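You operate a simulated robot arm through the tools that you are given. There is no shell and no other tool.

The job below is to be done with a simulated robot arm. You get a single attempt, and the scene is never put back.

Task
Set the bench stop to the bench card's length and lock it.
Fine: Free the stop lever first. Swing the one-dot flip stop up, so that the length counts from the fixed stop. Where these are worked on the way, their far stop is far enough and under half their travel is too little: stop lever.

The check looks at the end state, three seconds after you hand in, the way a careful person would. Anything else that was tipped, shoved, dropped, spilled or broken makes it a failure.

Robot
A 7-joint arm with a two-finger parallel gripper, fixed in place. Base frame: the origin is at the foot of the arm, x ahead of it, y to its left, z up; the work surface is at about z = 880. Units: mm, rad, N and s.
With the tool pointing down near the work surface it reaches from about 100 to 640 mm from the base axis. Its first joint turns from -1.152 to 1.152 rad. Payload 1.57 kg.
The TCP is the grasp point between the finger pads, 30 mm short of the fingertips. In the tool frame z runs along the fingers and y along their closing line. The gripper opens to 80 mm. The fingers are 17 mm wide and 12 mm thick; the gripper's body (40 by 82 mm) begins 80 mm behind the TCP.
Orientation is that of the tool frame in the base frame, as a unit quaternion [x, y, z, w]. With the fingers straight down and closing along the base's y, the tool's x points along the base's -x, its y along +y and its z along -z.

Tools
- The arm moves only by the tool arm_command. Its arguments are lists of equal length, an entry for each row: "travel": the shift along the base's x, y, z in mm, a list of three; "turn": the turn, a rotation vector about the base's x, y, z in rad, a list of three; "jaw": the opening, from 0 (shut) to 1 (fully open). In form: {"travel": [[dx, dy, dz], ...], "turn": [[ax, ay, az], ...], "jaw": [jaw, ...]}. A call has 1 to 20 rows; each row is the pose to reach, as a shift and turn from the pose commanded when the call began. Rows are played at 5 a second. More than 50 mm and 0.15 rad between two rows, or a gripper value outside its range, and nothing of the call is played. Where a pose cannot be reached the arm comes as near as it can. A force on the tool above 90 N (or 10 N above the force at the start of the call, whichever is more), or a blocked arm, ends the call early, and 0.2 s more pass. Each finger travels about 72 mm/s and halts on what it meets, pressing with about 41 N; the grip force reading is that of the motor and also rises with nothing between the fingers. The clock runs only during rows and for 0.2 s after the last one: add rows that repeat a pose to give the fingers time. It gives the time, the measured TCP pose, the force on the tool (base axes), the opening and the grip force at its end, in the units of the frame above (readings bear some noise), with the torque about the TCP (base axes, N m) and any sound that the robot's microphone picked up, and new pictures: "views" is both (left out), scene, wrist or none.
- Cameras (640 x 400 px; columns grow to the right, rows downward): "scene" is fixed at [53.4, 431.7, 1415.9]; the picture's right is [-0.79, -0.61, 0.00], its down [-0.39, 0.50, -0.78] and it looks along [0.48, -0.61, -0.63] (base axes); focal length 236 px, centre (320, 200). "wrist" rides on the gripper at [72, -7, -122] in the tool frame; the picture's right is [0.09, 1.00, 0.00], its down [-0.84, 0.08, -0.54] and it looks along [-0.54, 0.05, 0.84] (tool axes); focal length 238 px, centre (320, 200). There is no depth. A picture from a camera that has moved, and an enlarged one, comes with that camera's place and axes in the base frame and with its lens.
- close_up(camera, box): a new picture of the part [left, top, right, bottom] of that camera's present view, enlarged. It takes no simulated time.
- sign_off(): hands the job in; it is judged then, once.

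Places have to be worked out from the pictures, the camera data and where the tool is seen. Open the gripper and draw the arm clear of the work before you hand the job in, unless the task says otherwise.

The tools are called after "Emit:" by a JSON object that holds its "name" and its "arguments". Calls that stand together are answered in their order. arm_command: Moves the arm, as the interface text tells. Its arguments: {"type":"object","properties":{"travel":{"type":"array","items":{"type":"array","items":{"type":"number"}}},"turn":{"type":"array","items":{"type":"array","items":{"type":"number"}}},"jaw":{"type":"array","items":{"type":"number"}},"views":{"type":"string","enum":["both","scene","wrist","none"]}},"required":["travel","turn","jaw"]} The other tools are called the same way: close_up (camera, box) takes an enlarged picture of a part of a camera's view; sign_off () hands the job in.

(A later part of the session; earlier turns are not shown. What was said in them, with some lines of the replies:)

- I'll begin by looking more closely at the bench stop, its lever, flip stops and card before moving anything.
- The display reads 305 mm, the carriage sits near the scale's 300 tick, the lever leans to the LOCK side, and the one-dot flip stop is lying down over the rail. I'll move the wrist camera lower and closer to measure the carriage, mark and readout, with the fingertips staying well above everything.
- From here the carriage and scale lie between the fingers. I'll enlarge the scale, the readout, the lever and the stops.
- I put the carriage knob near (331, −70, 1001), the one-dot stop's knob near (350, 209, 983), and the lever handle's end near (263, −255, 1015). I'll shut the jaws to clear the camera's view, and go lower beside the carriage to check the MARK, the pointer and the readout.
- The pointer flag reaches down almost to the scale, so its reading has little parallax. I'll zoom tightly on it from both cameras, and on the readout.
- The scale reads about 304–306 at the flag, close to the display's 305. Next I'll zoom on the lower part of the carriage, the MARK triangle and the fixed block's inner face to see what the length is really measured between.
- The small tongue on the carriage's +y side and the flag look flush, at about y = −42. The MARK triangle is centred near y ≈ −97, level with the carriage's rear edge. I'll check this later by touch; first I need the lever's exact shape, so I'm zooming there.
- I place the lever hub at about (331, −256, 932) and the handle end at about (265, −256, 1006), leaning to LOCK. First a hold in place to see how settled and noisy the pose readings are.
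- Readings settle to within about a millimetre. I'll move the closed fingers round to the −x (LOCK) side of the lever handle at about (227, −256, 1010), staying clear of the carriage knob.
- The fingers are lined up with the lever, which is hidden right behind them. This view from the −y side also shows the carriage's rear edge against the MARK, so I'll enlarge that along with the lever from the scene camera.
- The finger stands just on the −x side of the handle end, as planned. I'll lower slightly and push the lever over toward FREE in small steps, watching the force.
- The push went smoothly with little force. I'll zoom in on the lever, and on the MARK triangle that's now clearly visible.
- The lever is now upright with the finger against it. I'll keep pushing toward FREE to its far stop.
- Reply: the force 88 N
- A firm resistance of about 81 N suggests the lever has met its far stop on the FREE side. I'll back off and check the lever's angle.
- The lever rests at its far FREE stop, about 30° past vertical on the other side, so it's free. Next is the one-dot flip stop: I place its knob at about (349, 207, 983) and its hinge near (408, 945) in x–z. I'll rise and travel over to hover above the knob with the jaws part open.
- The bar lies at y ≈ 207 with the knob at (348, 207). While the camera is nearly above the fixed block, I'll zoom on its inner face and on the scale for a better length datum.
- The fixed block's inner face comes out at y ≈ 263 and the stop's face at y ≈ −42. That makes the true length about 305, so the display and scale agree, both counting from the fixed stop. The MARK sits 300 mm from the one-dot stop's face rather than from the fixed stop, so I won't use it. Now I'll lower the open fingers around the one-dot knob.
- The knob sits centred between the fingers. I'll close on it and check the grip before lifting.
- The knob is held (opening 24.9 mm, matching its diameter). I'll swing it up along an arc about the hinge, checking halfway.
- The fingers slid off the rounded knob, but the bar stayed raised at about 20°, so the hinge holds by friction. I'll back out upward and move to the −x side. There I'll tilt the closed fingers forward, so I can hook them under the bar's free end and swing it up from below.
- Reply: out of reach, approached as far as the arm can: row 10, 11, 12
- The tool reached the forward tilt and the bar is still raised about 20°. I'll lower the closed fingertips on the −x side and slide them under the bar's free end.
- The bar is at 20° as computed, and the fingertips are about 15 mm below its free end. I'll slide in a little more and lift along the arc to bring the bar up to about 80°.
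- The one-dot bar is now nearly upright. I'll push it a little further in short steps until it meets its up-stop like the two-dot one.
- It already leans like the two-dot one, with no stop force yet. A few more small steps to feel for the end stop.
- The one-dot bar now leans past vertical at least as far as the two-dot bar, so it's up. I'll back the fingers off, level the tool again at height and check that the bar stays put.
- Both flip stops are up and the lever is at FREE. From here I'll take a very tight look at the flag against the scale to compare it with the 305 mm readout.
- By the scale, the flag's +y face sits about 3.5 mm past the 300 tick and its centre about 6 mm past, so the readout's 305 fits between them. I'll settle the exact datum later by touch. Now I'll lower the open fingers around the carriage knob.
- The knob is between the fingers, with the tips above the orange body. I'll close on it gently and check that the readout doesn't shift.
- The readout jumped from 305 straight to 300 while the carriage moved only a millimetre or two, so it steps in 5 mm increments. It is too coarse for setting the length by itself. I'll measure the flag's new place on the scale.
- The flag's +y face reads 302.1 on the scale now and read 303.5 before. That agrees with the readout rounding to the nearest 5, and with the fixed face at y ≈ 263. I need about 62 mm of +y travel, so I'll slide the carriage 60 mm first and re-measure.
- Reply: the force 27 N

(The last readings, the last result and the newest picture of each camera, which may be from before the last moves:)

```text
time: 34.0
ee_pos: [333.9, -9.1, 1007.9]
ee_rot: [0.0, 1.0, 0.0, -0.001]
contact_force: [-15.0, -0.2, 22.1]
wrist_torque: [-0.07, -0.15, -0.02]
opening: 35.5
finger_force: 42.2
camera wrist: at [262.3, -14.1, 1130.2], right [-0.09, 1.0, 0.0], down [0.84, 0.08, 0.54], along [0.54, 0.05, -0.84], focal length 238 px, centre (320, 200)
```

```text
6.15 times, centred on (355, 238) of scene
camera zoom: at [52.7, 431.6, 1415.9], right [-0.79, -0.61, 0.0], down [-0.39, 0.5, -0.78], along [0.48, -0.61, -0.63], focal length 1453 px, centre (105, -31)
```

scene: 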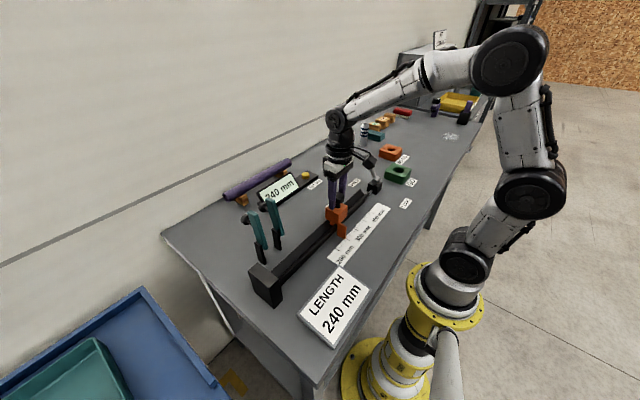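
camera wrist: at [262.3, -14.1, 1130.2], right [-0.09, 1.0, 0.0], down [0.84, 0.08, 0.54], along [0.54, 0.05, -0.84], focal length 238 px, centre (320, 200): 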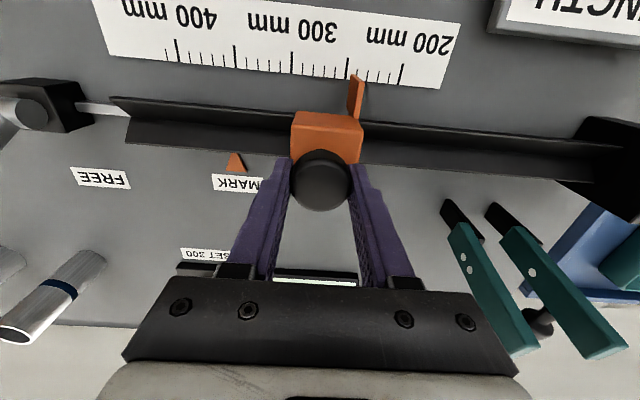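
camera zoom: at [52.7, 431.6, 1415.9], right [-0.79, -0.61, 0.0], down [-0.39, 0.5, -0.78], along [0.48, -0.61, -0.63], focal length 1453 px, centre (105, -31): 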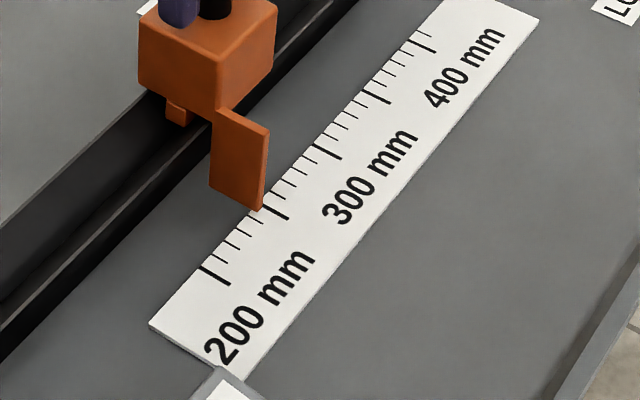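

The readout shows 240, and the scale puts the flag face at about 241.3. Another 1.3 mm in +y should bring it to 240.0.

Emit:
{"name": "arm_command", "arguments": {"travel": [[0, 0.7, 0], [0, 1.4, 0], [0, 1.4, 0], [0, 1.4, 0]], "turn": [[0, 0, 0], [0, 0, 0], [0, 0, 0], [0, 0, 0]], "jaw": [0.25, 0.25, 0.25, 0.25], "views": "wrist"}}

Emit:
{"name": "close_up", "arguments": {"camera": "wrist", "box": [325, 60, 389, 100]}}

Emit:
{"name": "close_up", "arguments": {"camera": "scene", "box": [255, 165, 325, 210]}}

Emit:
{"name": "close_up", "arguments": {"camera": "scene", "box": [330, 220, 370, 250]}}

```text
time: 35.0
ee_pos: [333.4, -8.7, 1007.9]
ee_rot: [0.001, 1.0, 0.001, 0.001]
contact_force: [-11.1, -2.0, 25.8]
wrist_torque: [-0.04, 0.57, 0.0]
opening: 35.5
finger_force: 42.0
camera wrist: at [262.2, -13.5, 1129.8], right [-0.09, 1.0, 0.0], down [0.84, 0.08, 0.54], along [0.54, 0.05, -0.84], focal length 238 px, centre (320, 200)
```

wrist: 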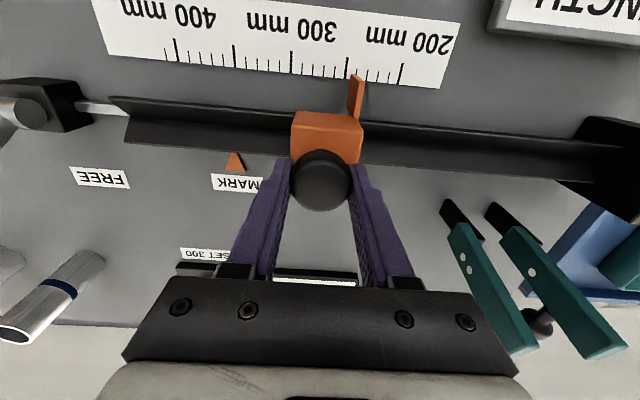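

```text
10.00 times, centred on (357, 80) of wrist
camera zoom: at [262.2, -13.5, 1129.8], right [-0.09, 1.0, 0.0], down [0.84, 0.08, 0.54], along [0.54, 0.05, -0.84], focal length 2384 px, centre (-50, 1400)
```

zoom: 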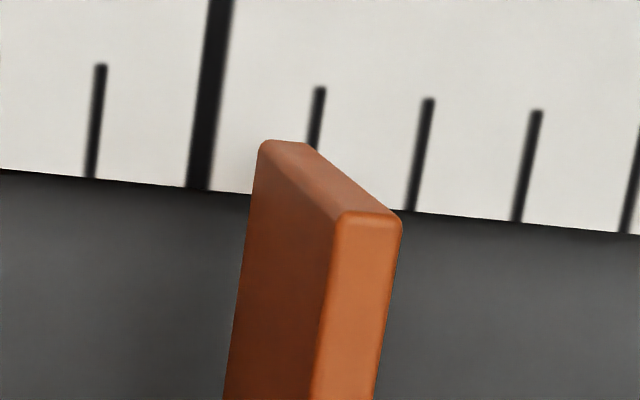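

```text
8.89 times, centred on (290, 188) of scene
camera zoom: at [52.8, 431.6, 1415.9], right [-0.79, -0.61, 0.0], down [-0.39, 0.5, -0.78], along [0.48, -0.61, -0.63], focal length 2098 px, centre (587, 311)
```

zoom: 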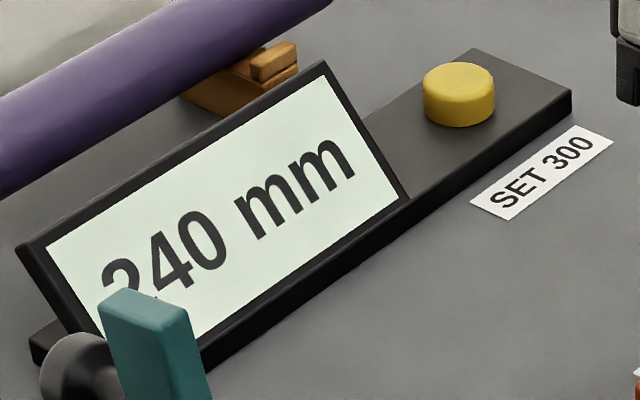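

```text
13.33 times, centred on (350, 235) of scene
camera zoom: at [52.8, 431.6, 1415.9], right [-0.79, -0.61, 0.0], down [-0.39, 0.5, -0.78], along [0.48, -0.61, -0.63], focal length 3148 px, centre (-80, -267)
```

zoom: 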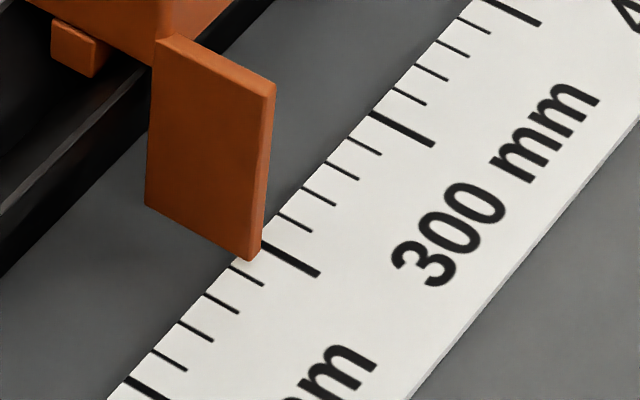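

The flag face now reads about 240.6. The arm's friction absorbs part of each small command, so I'll nudge a little more.

Emit:
{"name": "arm_command", "arguments": {"travel": [[0, 0.8, 0], [0, 0.8, 0], [0, 0.8, 0]], "turn": [[0, 0, 0], [0, 0, 0], [0, 0, 0]], "jaw": [0.25, 0.25, 0.25], "views": "wrist"}}

Emit:
{"name": "close_up", "arguments": {"camera": "wrist", "box": [325, 60, 389, 100]}}

```text
time: 35.8
ee_pos: [333.7, -7.0, 1007.6]
ee_rot: [0.001, 1.0, 0.0, 0.001]
contact_force: [-5.4, -2.0, 22.8]
wrist_torque: [-0.07, 0.37, -0.02]
opening: 35.3
finger_force: 42.6
camera wrist: at [262.1, -12.6, 1129.7], right [-0.09, 1.0, 0.0], down [0.84, 0.08, 0.54], along [0.54, 0.05, -0.84], focal length 238 px, centre (320, 200)
```

wrist: 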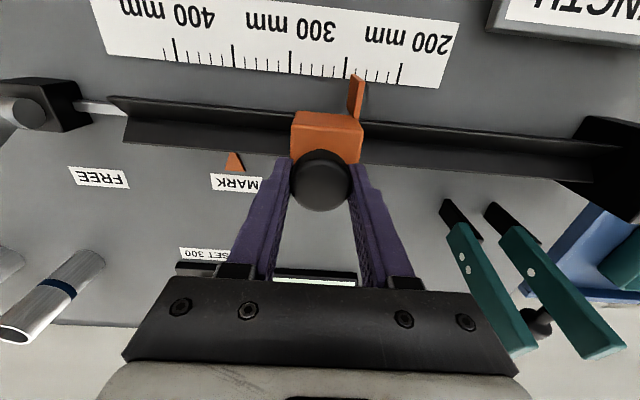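

```text
10.00 times, centred on (357, 80) of wrist
camera zoom: at [262.1, -12.6, 1129.7], right [-0.09, 1.0, 0.0], down [0.84, 0.08, 0.54], along [0.54, 0.05, -0.84], focal length 2384 px, centre (-50, 1400)
```

zoom: 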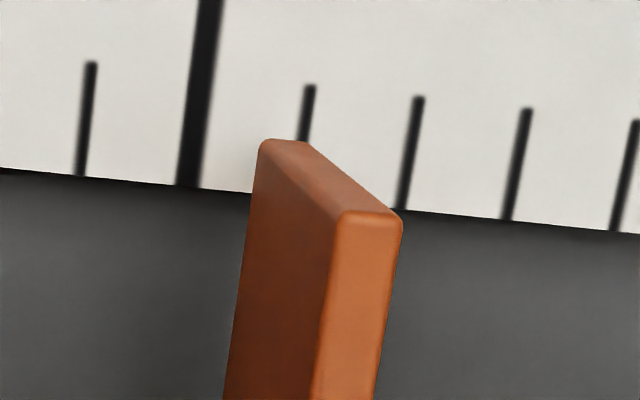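

The flag face reads about 239.9, which is on target. I'll open the fingers gently and check the carriage doesn't shift.

Emit:
{"name": "arm_command", "arguments": {"travel": [[0, 0, 0], [0, 0, 0], [0, 0, 0], [0, 0, 0]], "turn": [[0, 0, 0], [0, 0, 0], [0, 0, 0], [0, 0, 0]], "jaw": [0.5, 0.65, 0.7, 0.7], "views": "wrist"}}

Emit:
{"name": "close_up", "arguments": {"camera": "wrist", "box": [325, 60, 389, 100]}}

Emit:
{"name": "close_up", "arguments": {"camera": "scene", "box": [255, 165, 325, 210]}}

```text
time: 36.8
ee_pos: [333.5, -8.2, 1006.7]
ee_rot: [0.001, 1.0, 0.0, 0.0]
contact_force: [0.2, -0.5, 0.6]
wrist_torque: [0.0, -0.01, -0.02]
opening: 56.0
finger_force: 0.0
camera wrist: at [262.3, -12.6, 1129.5], right [-0.09, 1.0, 0.0], down [0.84, 0.08, 0.54], along [0.54, 0.05, -0.84], focal length 238 px, centre (320, 200)
```

wrist: 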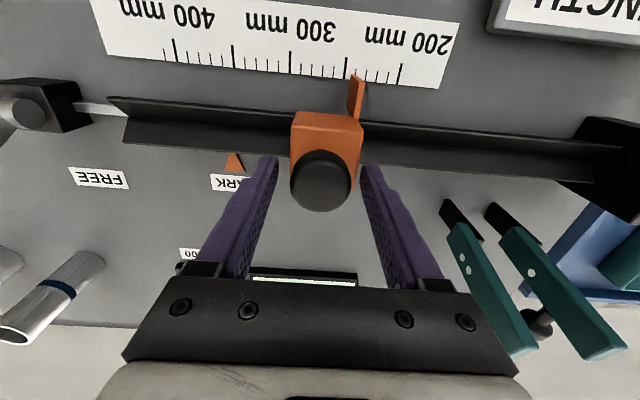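

```text
10.00 times, centred on (357, 80) of wrist
camera zoom: at [262.3, -12.6, 1129.5], right [-0.09, 1.0, 0.0], down [0.84, 0.08, 0.54], along [0.54, 0.05, -0.84], focal length 2384 px, centre (-50, 1400)
```

zoom: 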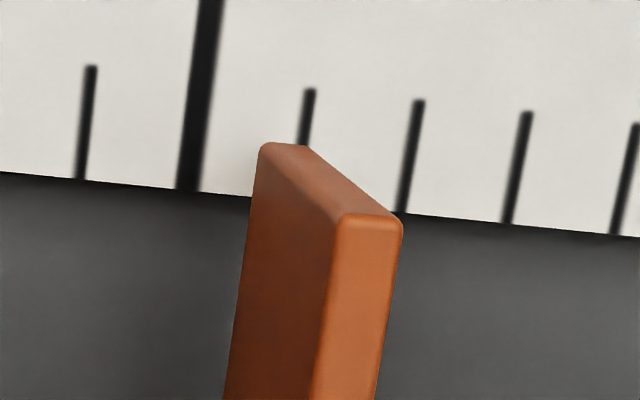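

```text
8.89 times, centred on (290, 188) of scene
camera zoom: at [53.4, 431.7, 1415.9], right [-0.79, -0.61, 0.0], down [-0.39, 0.5, -0.78], along [0.48, -0.61, -0.63], focal length 2098 px, centre (587, 311)
```

zoom: 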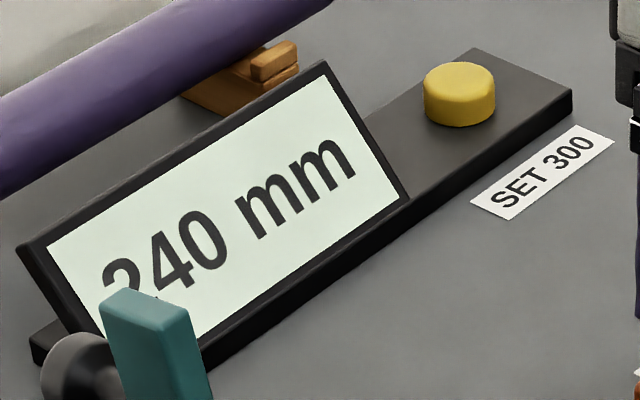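

The release left it unmoved, with the display at 240 and the flag face on the 240 tick. As an independent check of the scale's zero, I'll go over to the fixed block with closed fingers and gently touch its inner face, to get its exact y.

Emit:
{"name": "arm_command", "arguments": {"travel": [[0, 0, 48], [0, 0, 96], [-1, 45, 103], [-2, 92, 103], [-2, 139, 103], [-2, 186, 103], [-2, 230, 103], [-2, 244, 60], [-2, 244, 15], [-2, 244, -30], [-2, 244, -30]], "turn": [[0, 0, 0], [0, 0, 0], [0, 0, 0], [0, 0, 0], [0, 0, 0], [0, 0, 0], [0, 0, 0], [0, 0, 0], [0, 0, 0], [0, 0, 0], [0, 0, 0]], "jaw": [0.7, 0.7, 0.4, 0, 0, 0, 0, 0, 0, 0, 0], "views": "both"}}

Emit:
{"name": "close_up", "arguments": {"camera": "scene", "box": [235, 200, 335, 310]}}

```text
time: 39.2
ee_pos: [332.4, 239.0, 981.7]
ee_rot: [0.0, 1.0, 0.0, 0.0]
contact_force: [0.3, -0.5, -0.7]
wrist_torque: [-0.01, 0.02, -0.01]
opening: 0.0
finger_force: 21.3
camera wrist: at [261.4, 233.2, 1103.2], right [-0.09, 1.0, 0.0], down [0.84, 0.08, 0.54], along [0.54, 0.05, -0.84], focal length 238 px, centre (320, 200)
```

scene: 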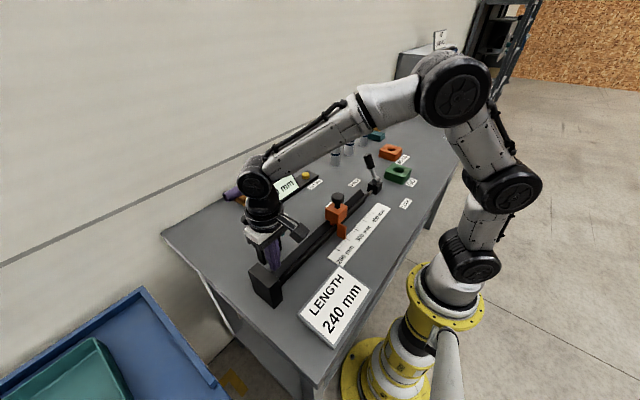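
wrist: 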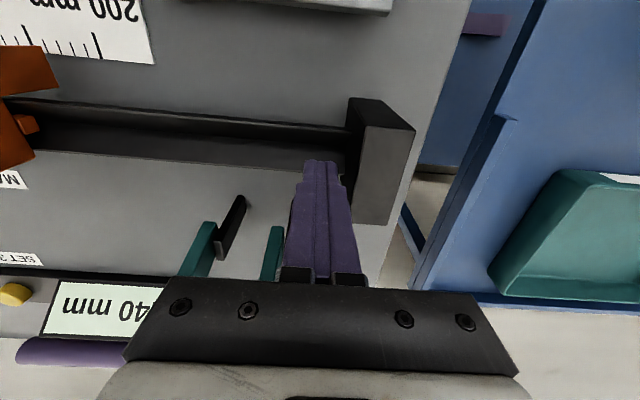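

```text
3.64 times, centred on (285, 255) of scene
camera zoom: at [53.4, 431.7, 1415.9], right [-0.79, -0.61, 0.0], down [-0.39, 0.5, -0.78], along [0.48, -0.61, -0.63], focal length 858 px, centre (447, 0)
```

zoom: 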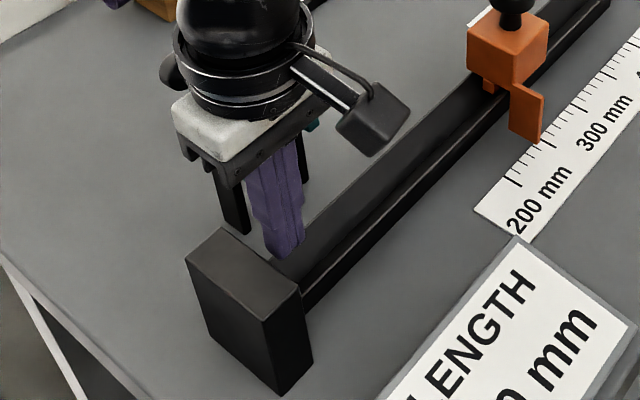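

The closed fingers are about 12 mm short of the block's inner face, with the tips below its top. I'll creep forward to a light contact.

Emit:
{"name": "arm_command", "arguments": {"travel": [[0, 4, 0], [0, 8, 0], [0, 10, 0], [0, 11, 0], [0, 12, 0], [0, 13, 0], [0, 13, 0]], "turn": [[0, 0, 0], [0, 0, 0], [0, 0, 0], [0, 0, 0], [0, 0, 0], [0, 0, 0], [0, 0, 0]], "jaw": [0, 0, 0, 0, 0, 0, 0], "views": "wrist"}}

```text
time: 40.8
ee_pos: [330.4, 248.6, 977.5]
ee_rot: [0.0, 1.0, 0.0, 0.0]
contact_force: [-0.3, 0.0, 0.3]
wrist_torque: [0.0, -0.03, 0.0]
opening: 0.0
finger_force: 21.2
camera wrist: at [260.4, 244.2, 1099.8], right [-0.09, 1.0, 0.0], down [0.84, 0.08, 0.54], along [0.54, 0.05, -0.84], focal length 238 px, centre (320, 200)
```

wrist: 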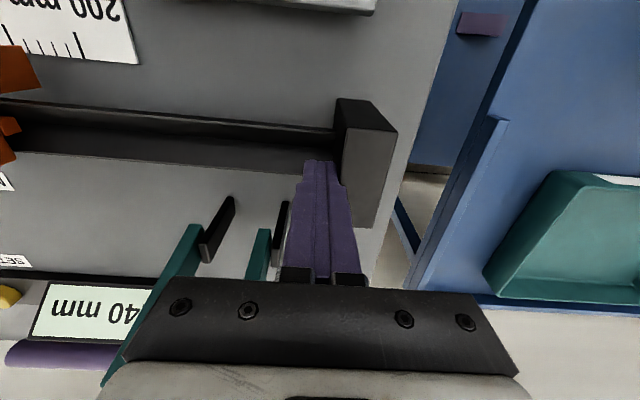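

No contact yet at y ≈ 249. Continuing in small steps.

Emit:
{"name": "arm_command", "arguments": {"travel": [[0, 1, 0], [0, 2, 0], [0, 3, 0], [0, 3, 0]], "turn": [[0, 0, 0], [0, 0, 0], [0, 0, 0], [0, 0, 0]], "jaw": [0, 0, 0, 0], "views": "wrist"}}

```text
time: 41.8
ee_pos: [332.2, 249.2, 976.4]
ee_rot: [0.0, 1.0, -0.002, -0.001]
contact_force: [0.1, -25.5, 7.8]
wrist_torque: [-0.28, 0.0, 0.0]
opening: 0.1
finger_force: 21.2
camera wrist: at [260.8, 245.4, 1099.5], right [-0.09, 1.0, 0.0], down [0.84, 0.08, 0.54], along [0.54, 0.05, -0.84], focal length 238 px, centre (320, 200)
```

wrist: 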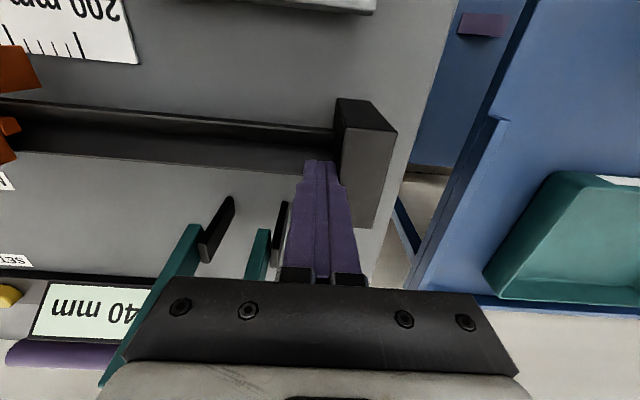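

Contact came at TCP y ≈ 250.4 with about 25 N. With a 12 mm half-width that puts the fixed face at y ≈ 262.4, which agrees with the scale zero. I'll back off, rise and travel over to the +x (FREE) side of the lever to lock it.

Emit:
{"name": "arm_command", "arguments": {"travel": [[0, -8, 0], [0, -14, 40], [0, -14, 85], [0, -20, 130], [8, -65, 134], [16, -111, 134], [24, -157, 134], [32, -203, 134], [40, -249, 134], [48, -295, 134], [56, -341, 134], [64, -387, 134], [72, -433, 134], [80, -478, 134], [86, -508, 134], [86, -508, 134]], "turn": [[0, 0, 0], [0, 0, 0], [0, 0, 0], [0, 0, 0], [0, 0, 0], [0, 0, 0], [0, 0, 0], [0, 0, 0], [0, 0, 0], [0, 0, 0], [0, 0, 0], [0, 0, 0], [0, 0, 0], [0, 0, 0], [0, 0, 0], [0, 0, 0]], "jaw": [0, 0, 0, 0, 0, 0, 0, 0, 0, 0, 0, 0, 0, 0, 0, 0], "views": "both"}}

Emit:
{"name": "close_up", "arguments": {"camera": "scene", "box": [345, 110, 445, 200]}}

Emit:
{"name": "close_up", "arguments": {"camera": "wrist", "box": [220, 30, 420, 230]}}

```text
time: 45.2
ee_pos: [418.7, -255.2, 1109.5]
ee_rot: [0.0, 1.0, 0.0, 0.0]
contact_force: [-0.1, -0.6, -0.3]
wrist_torque: [0.03, -0.02, -0.01]
opening: 0.0
finger_force: 21.7
camera wrist: at [347.3, -260.4, 1232.1], right [-0.09, 1.0, 0.0], down [0.84, 0.08, 0.54], along [0.54, 0.05, -0.84], focal length 238 px, centre (320, 200)
```

scene: 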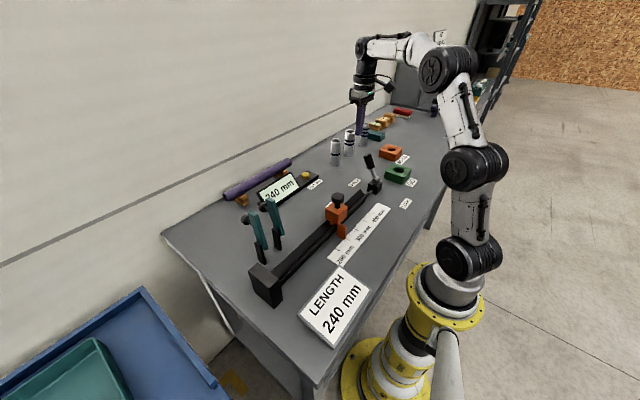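
wrist: 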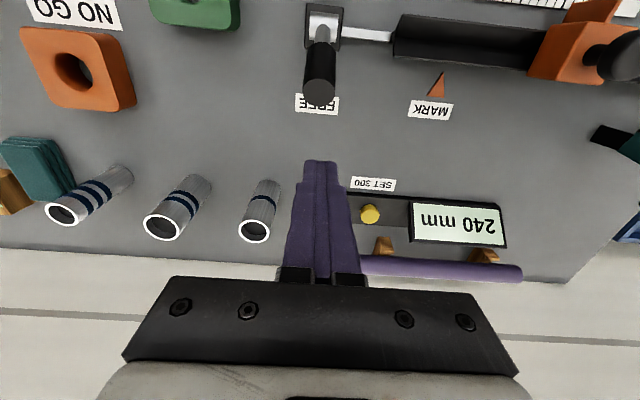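

```text
4.44 times, centred on (395, 155) of scene
camera zoom: at [53.4, 431.6, 1415.9], right [-0.79, -0.61, 0.0], down [-0.39, 0.5, -0.78], along [0.48, -0.61, -0.63], focal length 1049 px, centre (-13, 400)
```

zoom: 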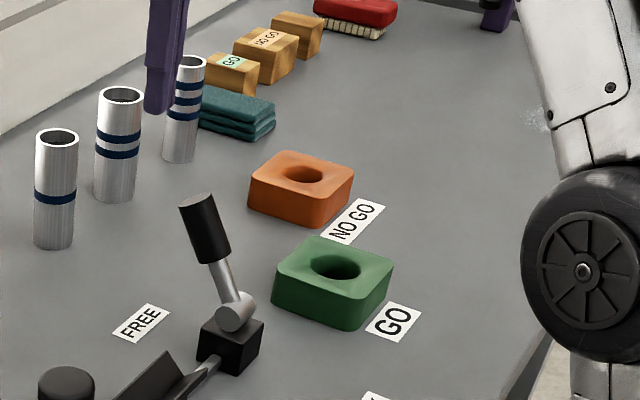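

```text
2.00 times, centred on (320, 130) of wrist
camera zoom: at [347.3, -260.4, 1232.1], right [-0.09, 1.0, 0.0], down [0.84, 0.08, 0.54], along [0.54, 0.05, -0.84], focal length 477 px, centre (320, 340)
```

zoom: 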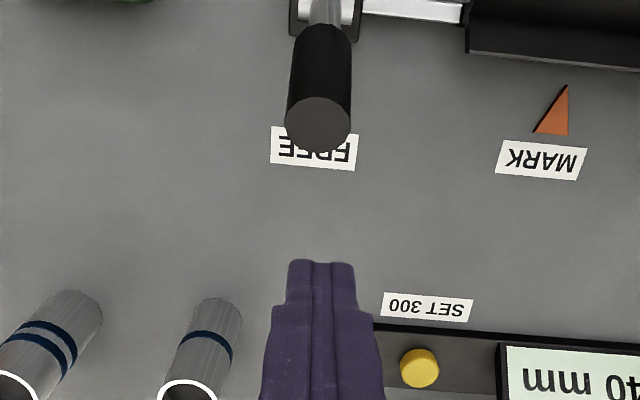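

The lever stands at FREE, and the handle is right in front of the fingers. The uncovered MARK triangle looks sharper on one side from here, so I'll zoom on it before going on, to be sure I understand it.

Emit:
{"name": "close_up", "arguments": {"camera": "wrist", "box": [390, 50, 480, 130]}}

Emit:
{"name": "close_up", "arguments": {"camera": "scene", "box": [325, 175, 385, 225]}}

Emit:
{"name": "close_up", "arguments": {"camera": "scene", "box": [235, 160, 355, 310]}}

```text
5.00 times, centred on (435, 90) of wrist
camera zoom: at [347.3, -260.4, 1232.1], right [-0.09, 1.0, 0.0], down [0.84, 0.08, 0.54], along [0.54, 0.05, -0.84], focal length 1192 px, centre (-255, 750)
```

zoom: 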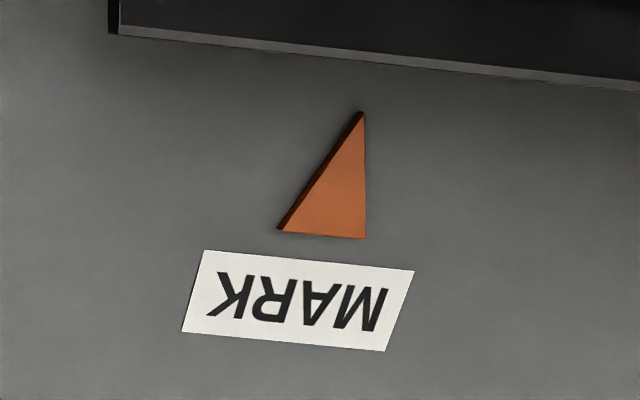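

```text
8.00 times, centred on (355, 200) of scene
camera zoom: at [53.4, 431.6, 1415.9], right [-0.79, -0.61, 0.0], down [-0.39, 0.5, -0.78], along [0.48, -0.61, -0.63], focal length 1888 px, centre (40, 200)
```

zoom: 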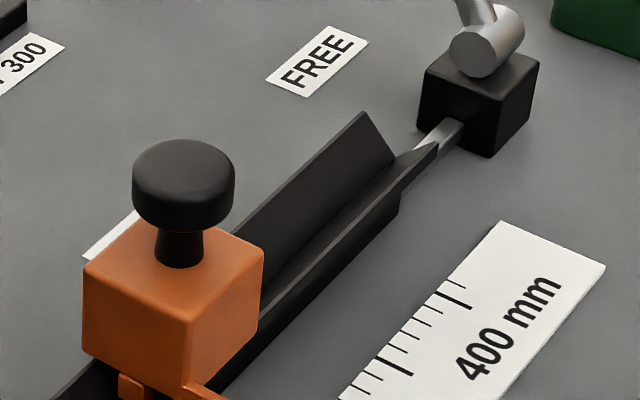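

```text
2.67 times, centred on (295, 235) of scene
camera zoom: at [53.4, 431.6, 1415.9], right [-0.79, -0.61, 0.0], down [-0.39, 0.5, -0.78], along [0.48, -0.61, -0.63], focal length 630 px, centre (387, 107)
```

zoom: 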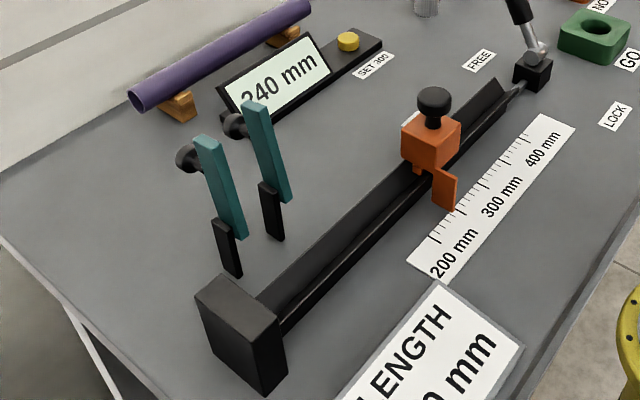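

The MARK is an isosceles arrow with its apex at y ≈ −98, 300 mm from the one-dot stop's face. It belongs to that stop and not to the fixed stop, so I leave it and the SET button alone. Now I'll lower beside the handle on its +x side and push the lever toward LOCK.

Emit:
{"name": "arm_command", "arguments": {"travel": [[0, 0, -40], [0, 0, -75], [0, 0, -97], [-10, 0, -97], [-20, 0, -97], [-30, 0, -97], [-40, 0, -97], [-50, 0, -97], [-60, 0, -97], [-70, 0, -97], [-80, 0, -97], [-80, 0, -97]], "turn": [[0, 0, 0], [0, 0, 0], [0, 0, 0], [0, 0, 0], [0, 0, 0], [0, 0, 0], [0, 0, 0], [0, 0, 0], [0, 0, 0], [0, 0, 0], [0, 0, 0], [0, 0, 0]], "jaw": [0, 0, 0, 0, 0, 0, 0, 0, 0, 0, 0, 0], "views": "both"}}

Emit:
{"name": "close_up", "arguments": {"camera": "scene", "box": [345, 130, 425, 200]}}

```text
time: 47.8
ee_pos: [337.3, -255.6, 1013.6]
ee_rot: [0.0, 1.0, 0.0, 0.0]
contact_force: [0.7, -1.0, 0.2]
wrist_torque: [-0.02, -0.01, 0.0]
opening: 0.0
finger_force: 21.2
camera wrist: at [266.5, -260.1, 1135.3], right [-0.09, 1.0, 0.0], down [0.84, 0.08, 0.54], along [0.54, 0.05, -0.84], focal length 238 px, centre (320, 200)
```

scene: 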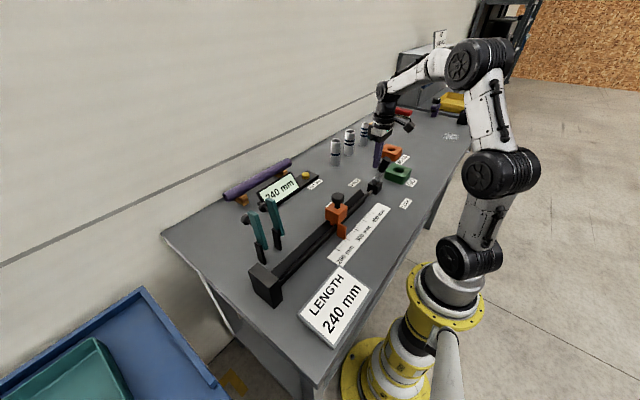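
wrist: 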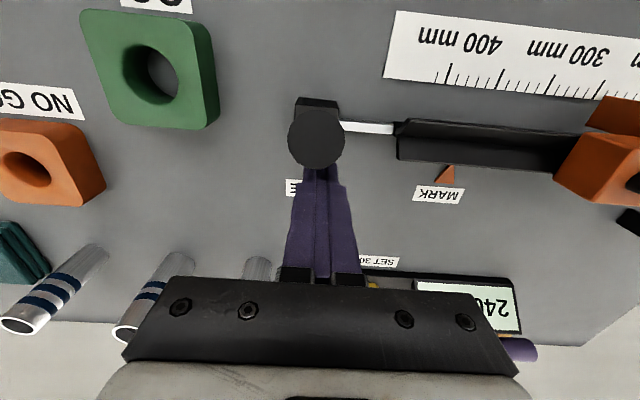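

```text
5.71 times, centred on (385, 165) of scene
camera zoom: at [53.4, 431.7, 1415.9], right [-0.79, -0.61, 0.0], down [-0.39, 0.5, -0.78], along [0.48, -0.61, -0.63], focal length 1349 px, centre (-51, 400)
```

zoom: 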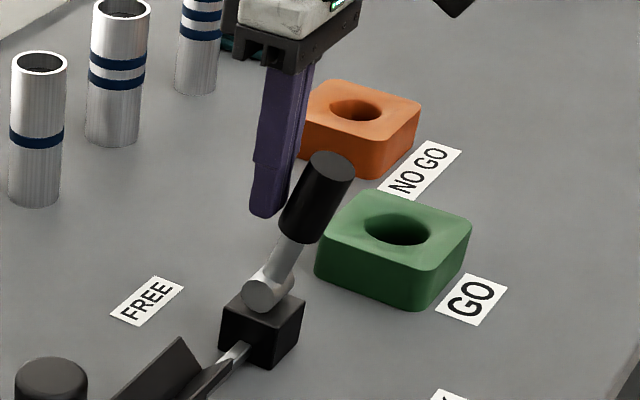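

The lever has passed vertical toward LOCK with little force. I'll keep pushing until it meets its LOCK stop.

Emit:
{"name": "arm_command", "arguments": {"travel": [[-6, 0, 0], [-12, 0, 0], [-18, 0, 0], [-24, 0, 0], [-30, 0, 0], [-36, 0, 0], [-36, 0, 0]], "turn": [[0, 0, 0], [0, 0, 0], [0, 0, 0], [0, 0, 0], [0, 0, 0], [0, 0, 0], [0, 0, 0]], "jaw": [0, 0, 0, 0, 0, 0, 0], "views": "both"}}

Emit:
{"name": "close_up", "arguments": {"camera": "scene", "box": [345, 130, 425, 200]}}

```text
time: 49.4
ee_pos: [305.6, -256.1, 1016.7]
ee_rot: [0.0, 1.0, -0.003, 0.007]
contact_force: [29.7, 2.8, 14.8]
wrist_torque: [0.09, -0.75, 0.08]
opening: 0.0
finger_force: 21.2
camera wrist: at [232.4, -260.6, 1138.3], right [-0.09, 1.0, -0.01], down [0.83, 0.08, 0.55], along [0.55, 0.04, -0.83], focal length 238 px, centre (320, 200)
```

scene: 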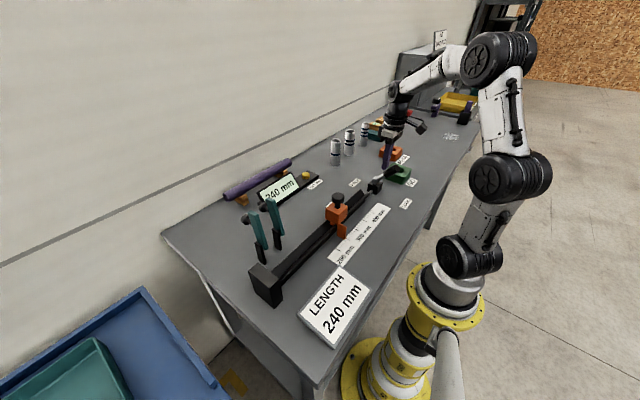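
wrist: 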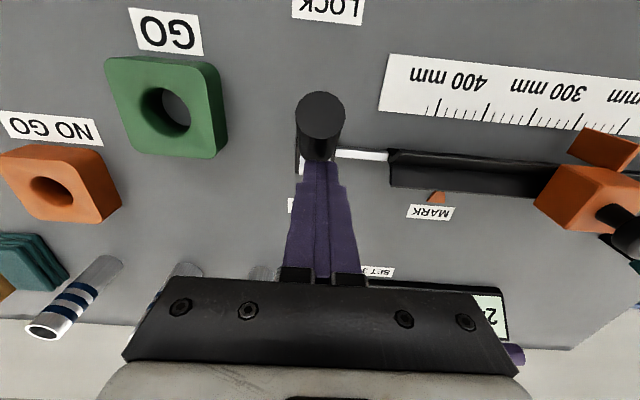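

```text
5.71 times, centred on (385, 165) of scene
camera zoom: at [54.0, 431.9, 1415.8], right [-0.79, -0.61, 0.0], down [-0.39, 0.5, -0.78], along [0.48, -0.61, -0.63], focal length 1349 px, centre (-51, 400)
```

zoom: 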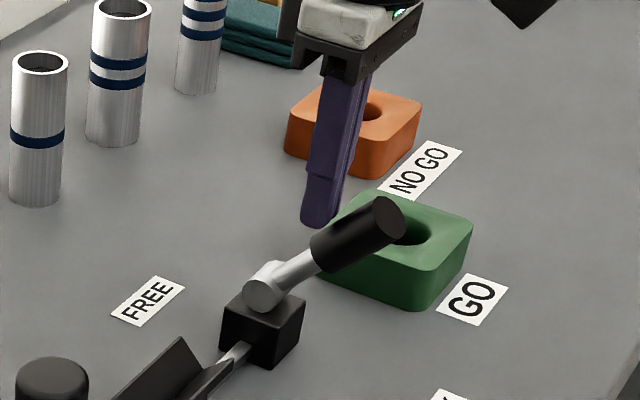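

The force has risen to about 30 N and the lever lies at the same angle as it did when first locked. One slightly firmer push to seat it at the stop.

Emit:
{"name": "arm_command", "arguments": {"travel": [[-3, 0, 0], [-5, 0, 0], [-5, 0, 0]], "turn": [[0, 0, 0], [0, 0, 0], [0, 0, 0]], "jaw": [0, 0, 0], "views": "scene"}}

Emit:
{"name": "close_up", "arguments": {"camera": "scene", "box": [345, 130, 425, 200]}}

```text
time: 50.2
ee_pos: [304.4, -257.2, 1018.2]
ee_rot: [0.001, 1.0, -0.005, 0.011]
contact_force: [40.7, 7.8, 17.2]
wrist_torque: [0.13, -1.09, -0.02]
opening: 0.0
finger_force: 20.9
```

scene: 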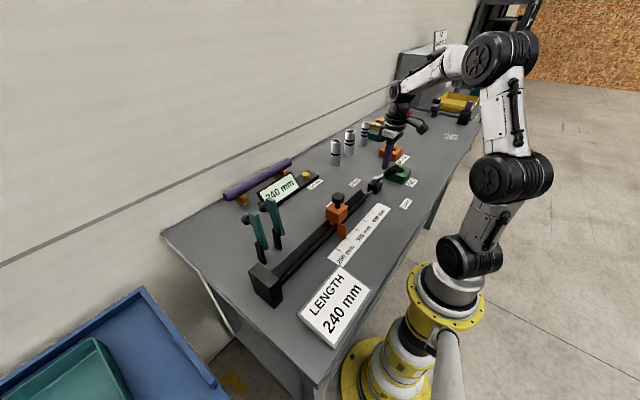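

```text
5.71 times, centred on (385, 165) of scene
camera zoom: at [54.3, 432.0, 1415.7], right [-0.79, -0.61, 0.0], down [-0.39, 0.5, -0.78], along [0.47, -0.61, -0.63], focal length 1349 px, centre (-51, 400)
```

zoom: 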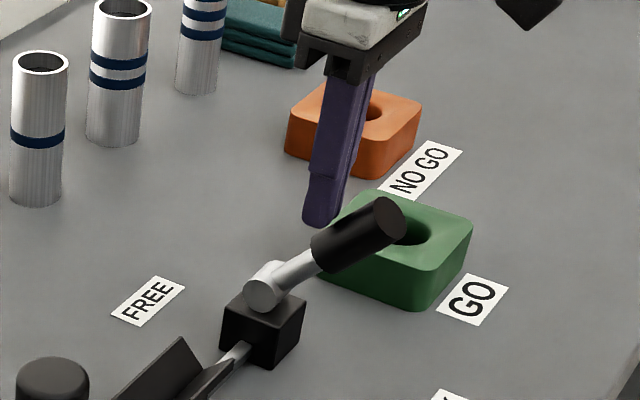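

The lever is firmly at its LOCK stop: more force gave no more motion. I'll withdraw, rise, and go above the space in front of the carriage to verify its position after locking.

Emit:
{"name": "arm_command", "arguments": {"travel": [[14, 0, 0], [35, 0, 15], [40, 0, 60], [40, 0, 100], [35, 45, 104], [32, 92, 104], [30, 139, 104], [28, 186, 104], [27, 233, 104], [27, 280, 104], [27, 318, 104], [27, 318, 104]], "turn": [[0, 0, 0], [0, 0, 0], [0, 0, 0], [0, 0, 0], [0, 0, 0], [0, 0, 0], [0, 0, 0], [0, 0, 0], [0, 0, 0], [0, 0, 0], [0, 0, 0], [0, 0, 0]], "jaw": [0, 0, 0, 0, 0, 0, 0, 0, 0, 0, 0, 0], "views": "both"}}

Emit:
{"name": "close_up", "arguments": {"camera": "wrist", "box": [240, 40, 336, 100]}}

Emit:
{"name": "close_up", "arguments": {"camera": "scene", "box": [330, 130, 430, 210]}}

Emit:
{"name": "close_up", "arguments": {"camera": "scene", "box": [330, 215, 370, 245]}}

```text
time: 52.8
ee_pos: [321.3, 59.9, 1120.7]
ee_rot: [0.0, 1.0, 0.0, 0.0]
contact_force: [0.4, 1.1, 0.6]
wrist_torque: [-0.01, 0.02, -0.02]
opening: 0.0
finger_force: 21.3
camera wrist: at [250.4, 54.9, 1241.9], right [-0.09, 1.0, 0.0], down [0.84, 0.08, 0.54], along [0.54, 0.05, -0.84], focal length 238 px, centre (320, 200)
```

scene: 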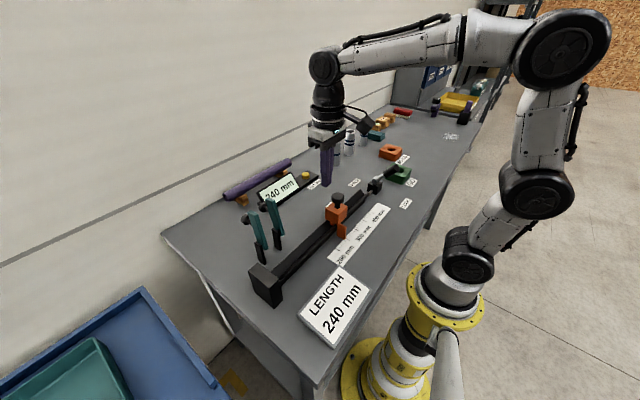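
wrist: 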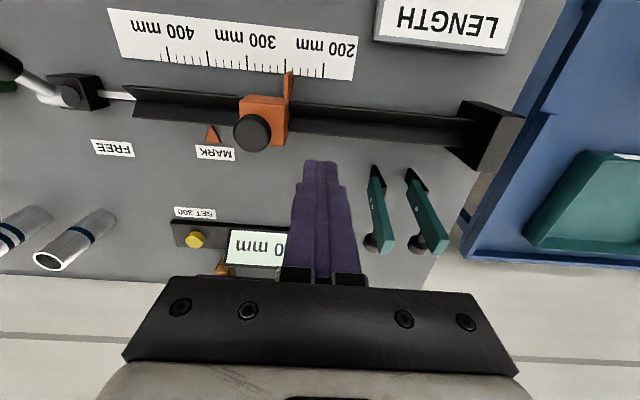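

```text
6.67 times, centred on (288, 70) of wrist
camera zoom: at [250.4, 54.9, 1241.9], right [-0.09, 1.0, 0.0], down [0.84, 0.08, 0.54], along [0.54, 0.05, -0.84], focal length 1589 px, centre (533, 1067)
```

zoom: 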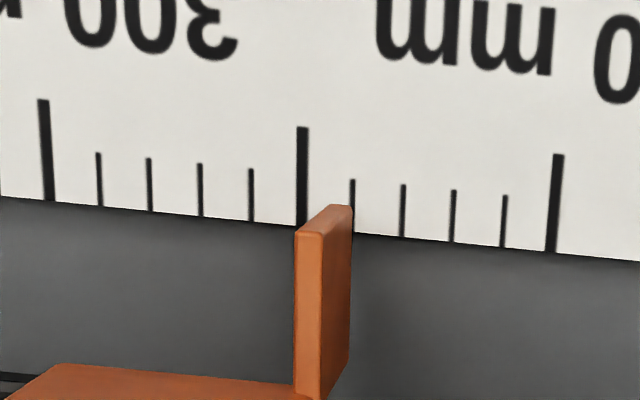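

```text
5.00 times, centred on (380, 170) of scene
camera zoom: at [53.3, 431.7, 1415.9], right [-0.79, -0.61, 0.0], down [-0.39, 0.5, -0.78], along [0.48, -0.61, -0.63], focal length 1180 px, centre (20, 350)
```

zoom: 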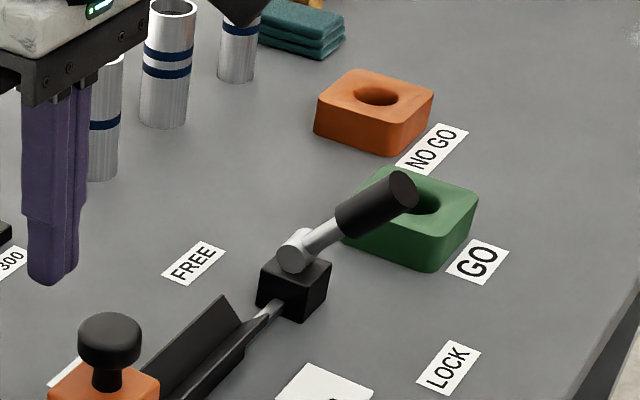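

```text
13.33 times, centred on (350, 230) of scene
camera zoom: at [53.3, 431.7, 1415.9], right [-0.79, -0.61, 0.0], down [-0.39, 0.5, -0.78], along [0.48, -0.61, -0.63], focal length 3148 px, centre (-80, -200)
```

zoom: 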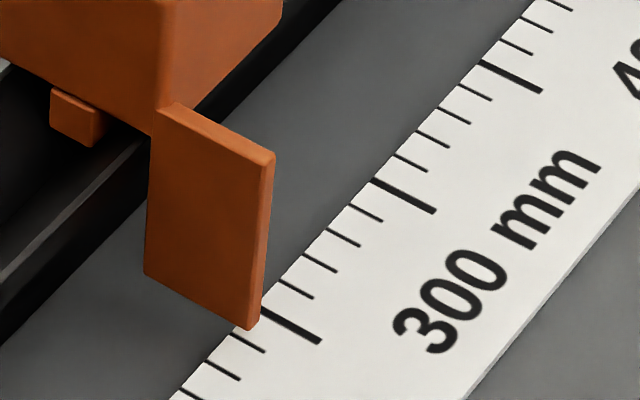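

On the scale the flag's +y face lies on the 240 tick, at about 240.1, so locking didn't disturb it. As a last independent check I'll lightly touch the carriage's stop tongue from the front and compare with the fixed-face touch.

Emit:
{"name": "arm_command", "arguments": {"travel": [[10, -6, -40], [10, -6, -85], [10, -6, -128], [10, -6, -165], [10, -6, -165]], "turn": [[0, 0, 0], [0, 0, 0], [0, 0, 0], [0, 0, 0], [0, 0, 0]], "jaw": [0, 0, 0, 0, 0], "views": "both"}}

Emit:
{"name": "close_up", "arguments": {"camera": "scene", "box": [300, 190, 370, 250]}}

```text
time: 54.0
ee_pos: [330.1, 56.2, 951.0]
ee_rot: [0.0, 1.0, 0.0, 0.0]
contact_force: [-0.4, -0.4, 0.1]
wrist_torque: [-0.01, -0.02, -0.01]
opening: 0.1
finger_force: 21.5
camera wrist: at [258.4, 52.2, 1072.7], right [-0.09, 1.0, 0.0], down [0.84, 0.08, 0.54], along [0.54, 0.05, -0.84], focal length 238 px, centre (320, 200)
```

scene: 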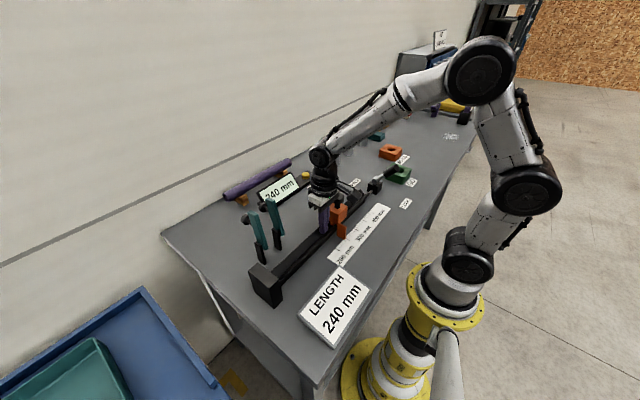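
wrist: 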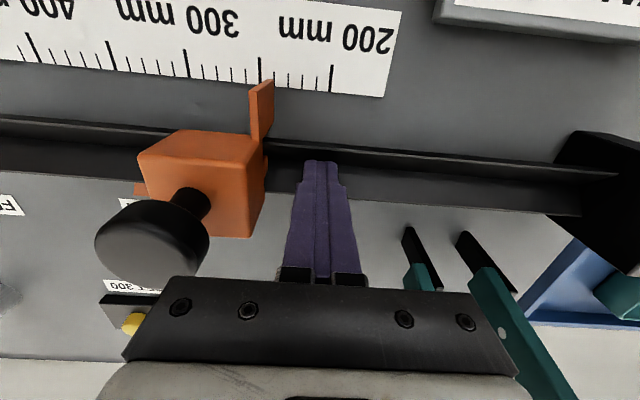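

```text
6.67 times, centred on (335, 220) of scene
camera zoom: at [53.4, 431.7, 1415.9], right [-0.79, -0.61, 0.0], down [-0.39, 0.5, -0.78], along [0.48, -0.61, -0.63], focal length 1574 px, centre (220, 67)
```

zoom: 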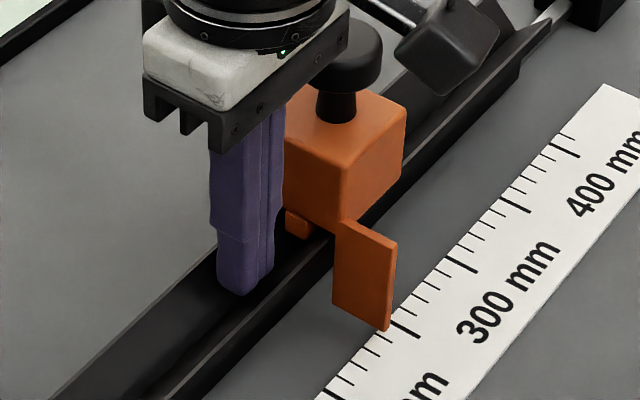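

The tips are in front of the tongue, and the gripper body clears the knob by about 15 mm. I'll creep toward the tongue.

Emit:
{"name": "arm_command", "arguments": {"travel": [[0, -6, 0], [0, -12, 0], [0, -16, 0], [0, -19, 0], [0, -19, 0]], "turn": [[0, 0, 0], [0, 0, 0], [0, 0, 0], [0, 0, 0], [0, 0, 0]], "jaw": [0, 0, 0, 0, 0], "views": "wrist"}}

Emit:
{"name": "close_up", "arguments": {"camera": "scene", "box": [310, 195, 360, 240]}}

```text
time: 55.2
ee_pos: [333.8, 37.2, 953.6]
ee_rot: [0.0, 1.0, -0.001, 0.0]
contact_force: [-0.4, -0.3, 0.5]
wrist_torque: [0.01, 0.0, 0.0]
opening: 0.3
finger_force: 20.8
camera wrist: at [262.8, 31.8, 1075.6], right [-0.09, 1.0, 0.0], down [0.84, 0.08, 0.54], along [0.54, 0.05, -0.84], focal length 238 px, centre (320, 200)
```

wrist: 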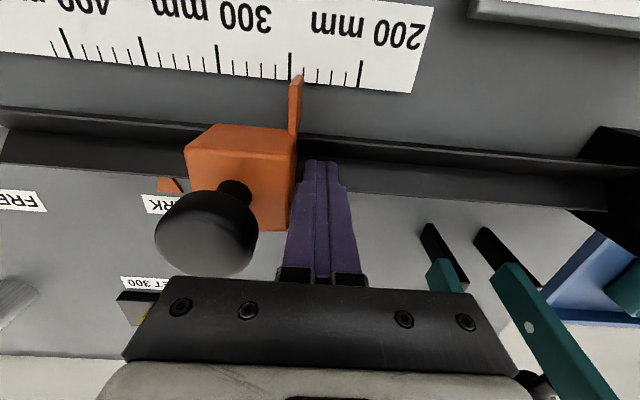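

```text
8.89 times, centred on (335, 218) of scene
camera zoom: at [53.4, 431.7, 1415.9], right [-0.79, -0.61, 0.0], down [-0.39, 0.5, -0.78], along [0.48, -0.61, -0.63], focal length 2098 px, centre (187, 44)
```

zoom: 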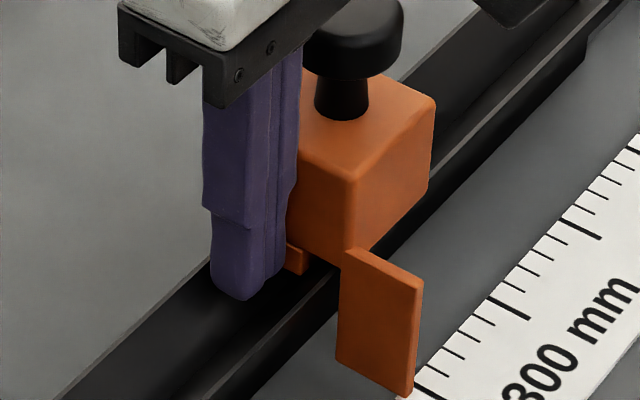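

No contact yet. The fingers widen just above the tips, so pressing further would catch the orange body before the tongue and tell me nothing. I'll leave the carriage untouched: the scale, the readout's 302.5 flip point and the fixed-face touch already agree within about a millimetre. Now I'll withdraw upward, open the gripper and clear the work.

Emit:
{"name": "arm_command", "arguments": {"travel": [[0, 10, 0], [0, 18, 15], [0, 18, 60], [0, 18, 105], [0, 18, 150], [-10, 14, 195], [-20, 5, 240], [-25, -5, 280], [-25, -5, 280], [-25, -5, 280]], "turn": [[0, 0, 0], [0, 0, 0], [0, 0, 0], [0, 0, 0], [0, 0, 0], [0, 0, 0], [0, 0, 0], [0, 0, 0], [0, 0, 0], [0, 0, 0]], "jaw": [0, 0, 0, 0, 0, 0.3, 0.6, 0.9, 1, 1], "views": "both"}}

Emit:
{"name": "close_up", "arguments": {"camera": "scene", "box": [235, 150, 435, 310]}}

Emit:
{"name": "close_up", "arguments": {"camera": "wrist", "box": [240, 40, 340, 110]}}

Emit:
{"name": "close_up", "arguments": {"camera": "scene", "box": [330, 215, 370, 245]}}

```text
time: 57.4
ee_pos: [311.2, 29.7, 1232.1]
ee_rot: [-0.001, 1.0, -0.001, 0.0]
contact_force: [-0.1, 0.0, 0.4]
wrist_torque: [-0.01, 0.02, 0.01]
opening: 79.7
finger_force: 0.0
camera wrist: at [239.8, 25.4, 1354.6], right [-0.09, 1.0, 0.0], down [0.84, 0.08, 0.54], along [0.54, 0.05, -0.84], focal length 238 px, centre (320, 200)
```

scene: 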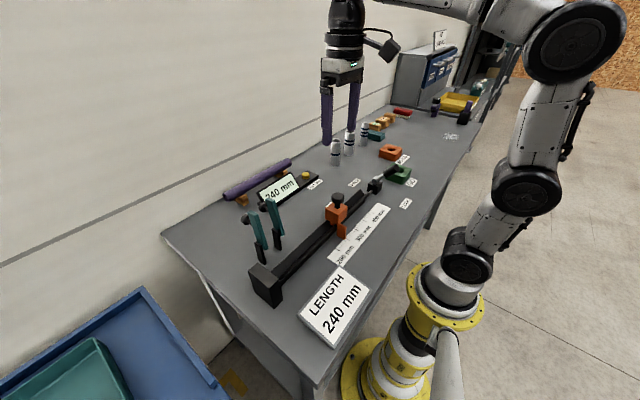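
wrist: 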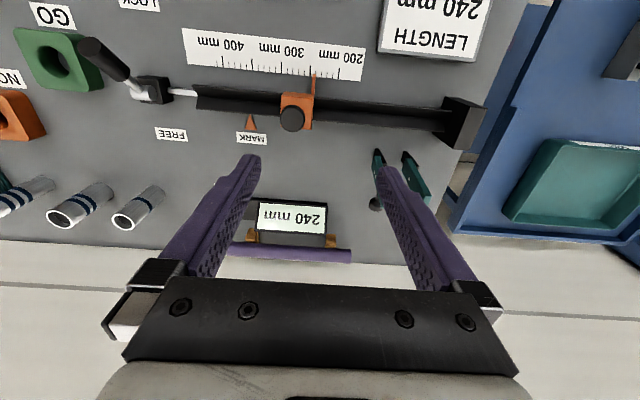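

```text
2.50 times, centred on (335, 230) of scene
camera zoom: at [53.4, 431.7, 1415.9], right [-0.79, -0.61, 0.0], down [-0.39, 0.5, -0.78], along [0.48, -0.61, -0.63], focal length 590 px, centre (282, 125)
```

zoom: 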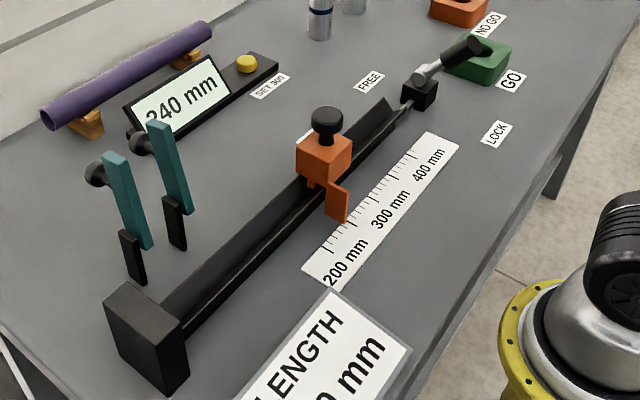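

```text
5.71 times, centred on (290, 75) of wrist
camera zoom: at [239.8, 25.4, 1354.6], right [-0.09, 1.0, 0.0], down [0.84, 0.08, 0.54], along [0.54, 0.05, -0.84], focal length 1362 px, centre (491, 914)
```

zoom: 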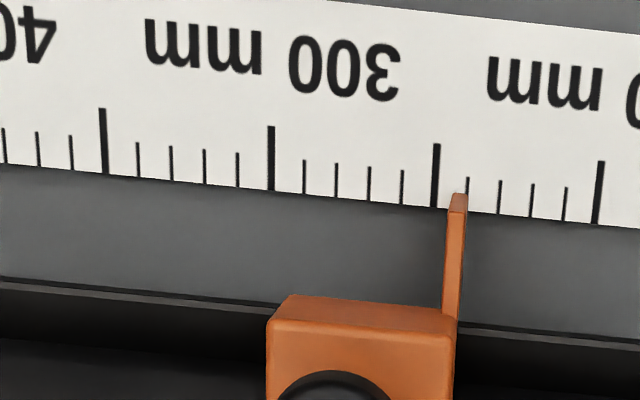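

```text
13.33 times, centred on (350, 230) of scene
camera zoom: at [53.4, 431.7, 1415.9], right [-0.79, -0.61, 0.0], down [-0.39, 0.5, -0.78], along [0.48, -0.61, -0.63], focal length 3148 px, centre (-80, -200)
```

zoom: 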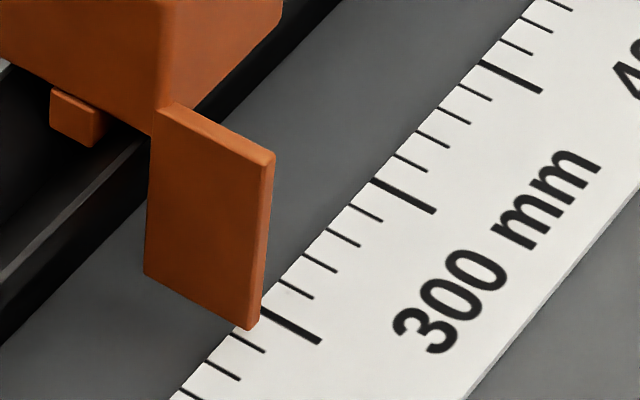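

Everything agrees:
- **Length:** the readout shows 240 and the flag face sits on the 240 tick, measured from the fixed stop's touched face.
- **Lever:** it is at its LOCK stop.
- **Flip stops:** the one-dot stop stands up beside the two-dot stop.
- **Surroundings:** nothing else has moved, the gripper is open and the arm is clear.

I'm handing the job in.

Emit:
{"name": "sign_off", "arguments": {}}

```text
The job is handed in.
```

The bench stop is set to 240 mm from the fixed stop and locked, and I've handed the job in. I don't have the check's result.

- **Lever:** I freed it first by pushing it to its far stop. After setting the length I pushed it back until it would go no further toward LOCK.
- **One-dot flip stop:** It is swung up and leans back like the two-dot one. My first try, lifting it by its knob, slipped, so I raised it from underneath.
- **Length:** The pointer sits on the 240 tick, and it didn't move when I locked the lever. The readout also shows 240, but it only moves in 5 mm steps, so I set the length by the scale. A light touch on the fixed stop's face agreed with the scale's zero to within about 1 mm.
- **MARK and SET 300:** I left these alone. The MARK measures about 300 mm from the one-dot stop, not from the fixed stop.

I didn't touch the carriage's stop face itself to confirm the length. The fingers widen above the tips and would have hit the carriage body first.

Nothing else on the bench looked disturbed in the last pictures. The gripper is open and the arm is clear of the work.
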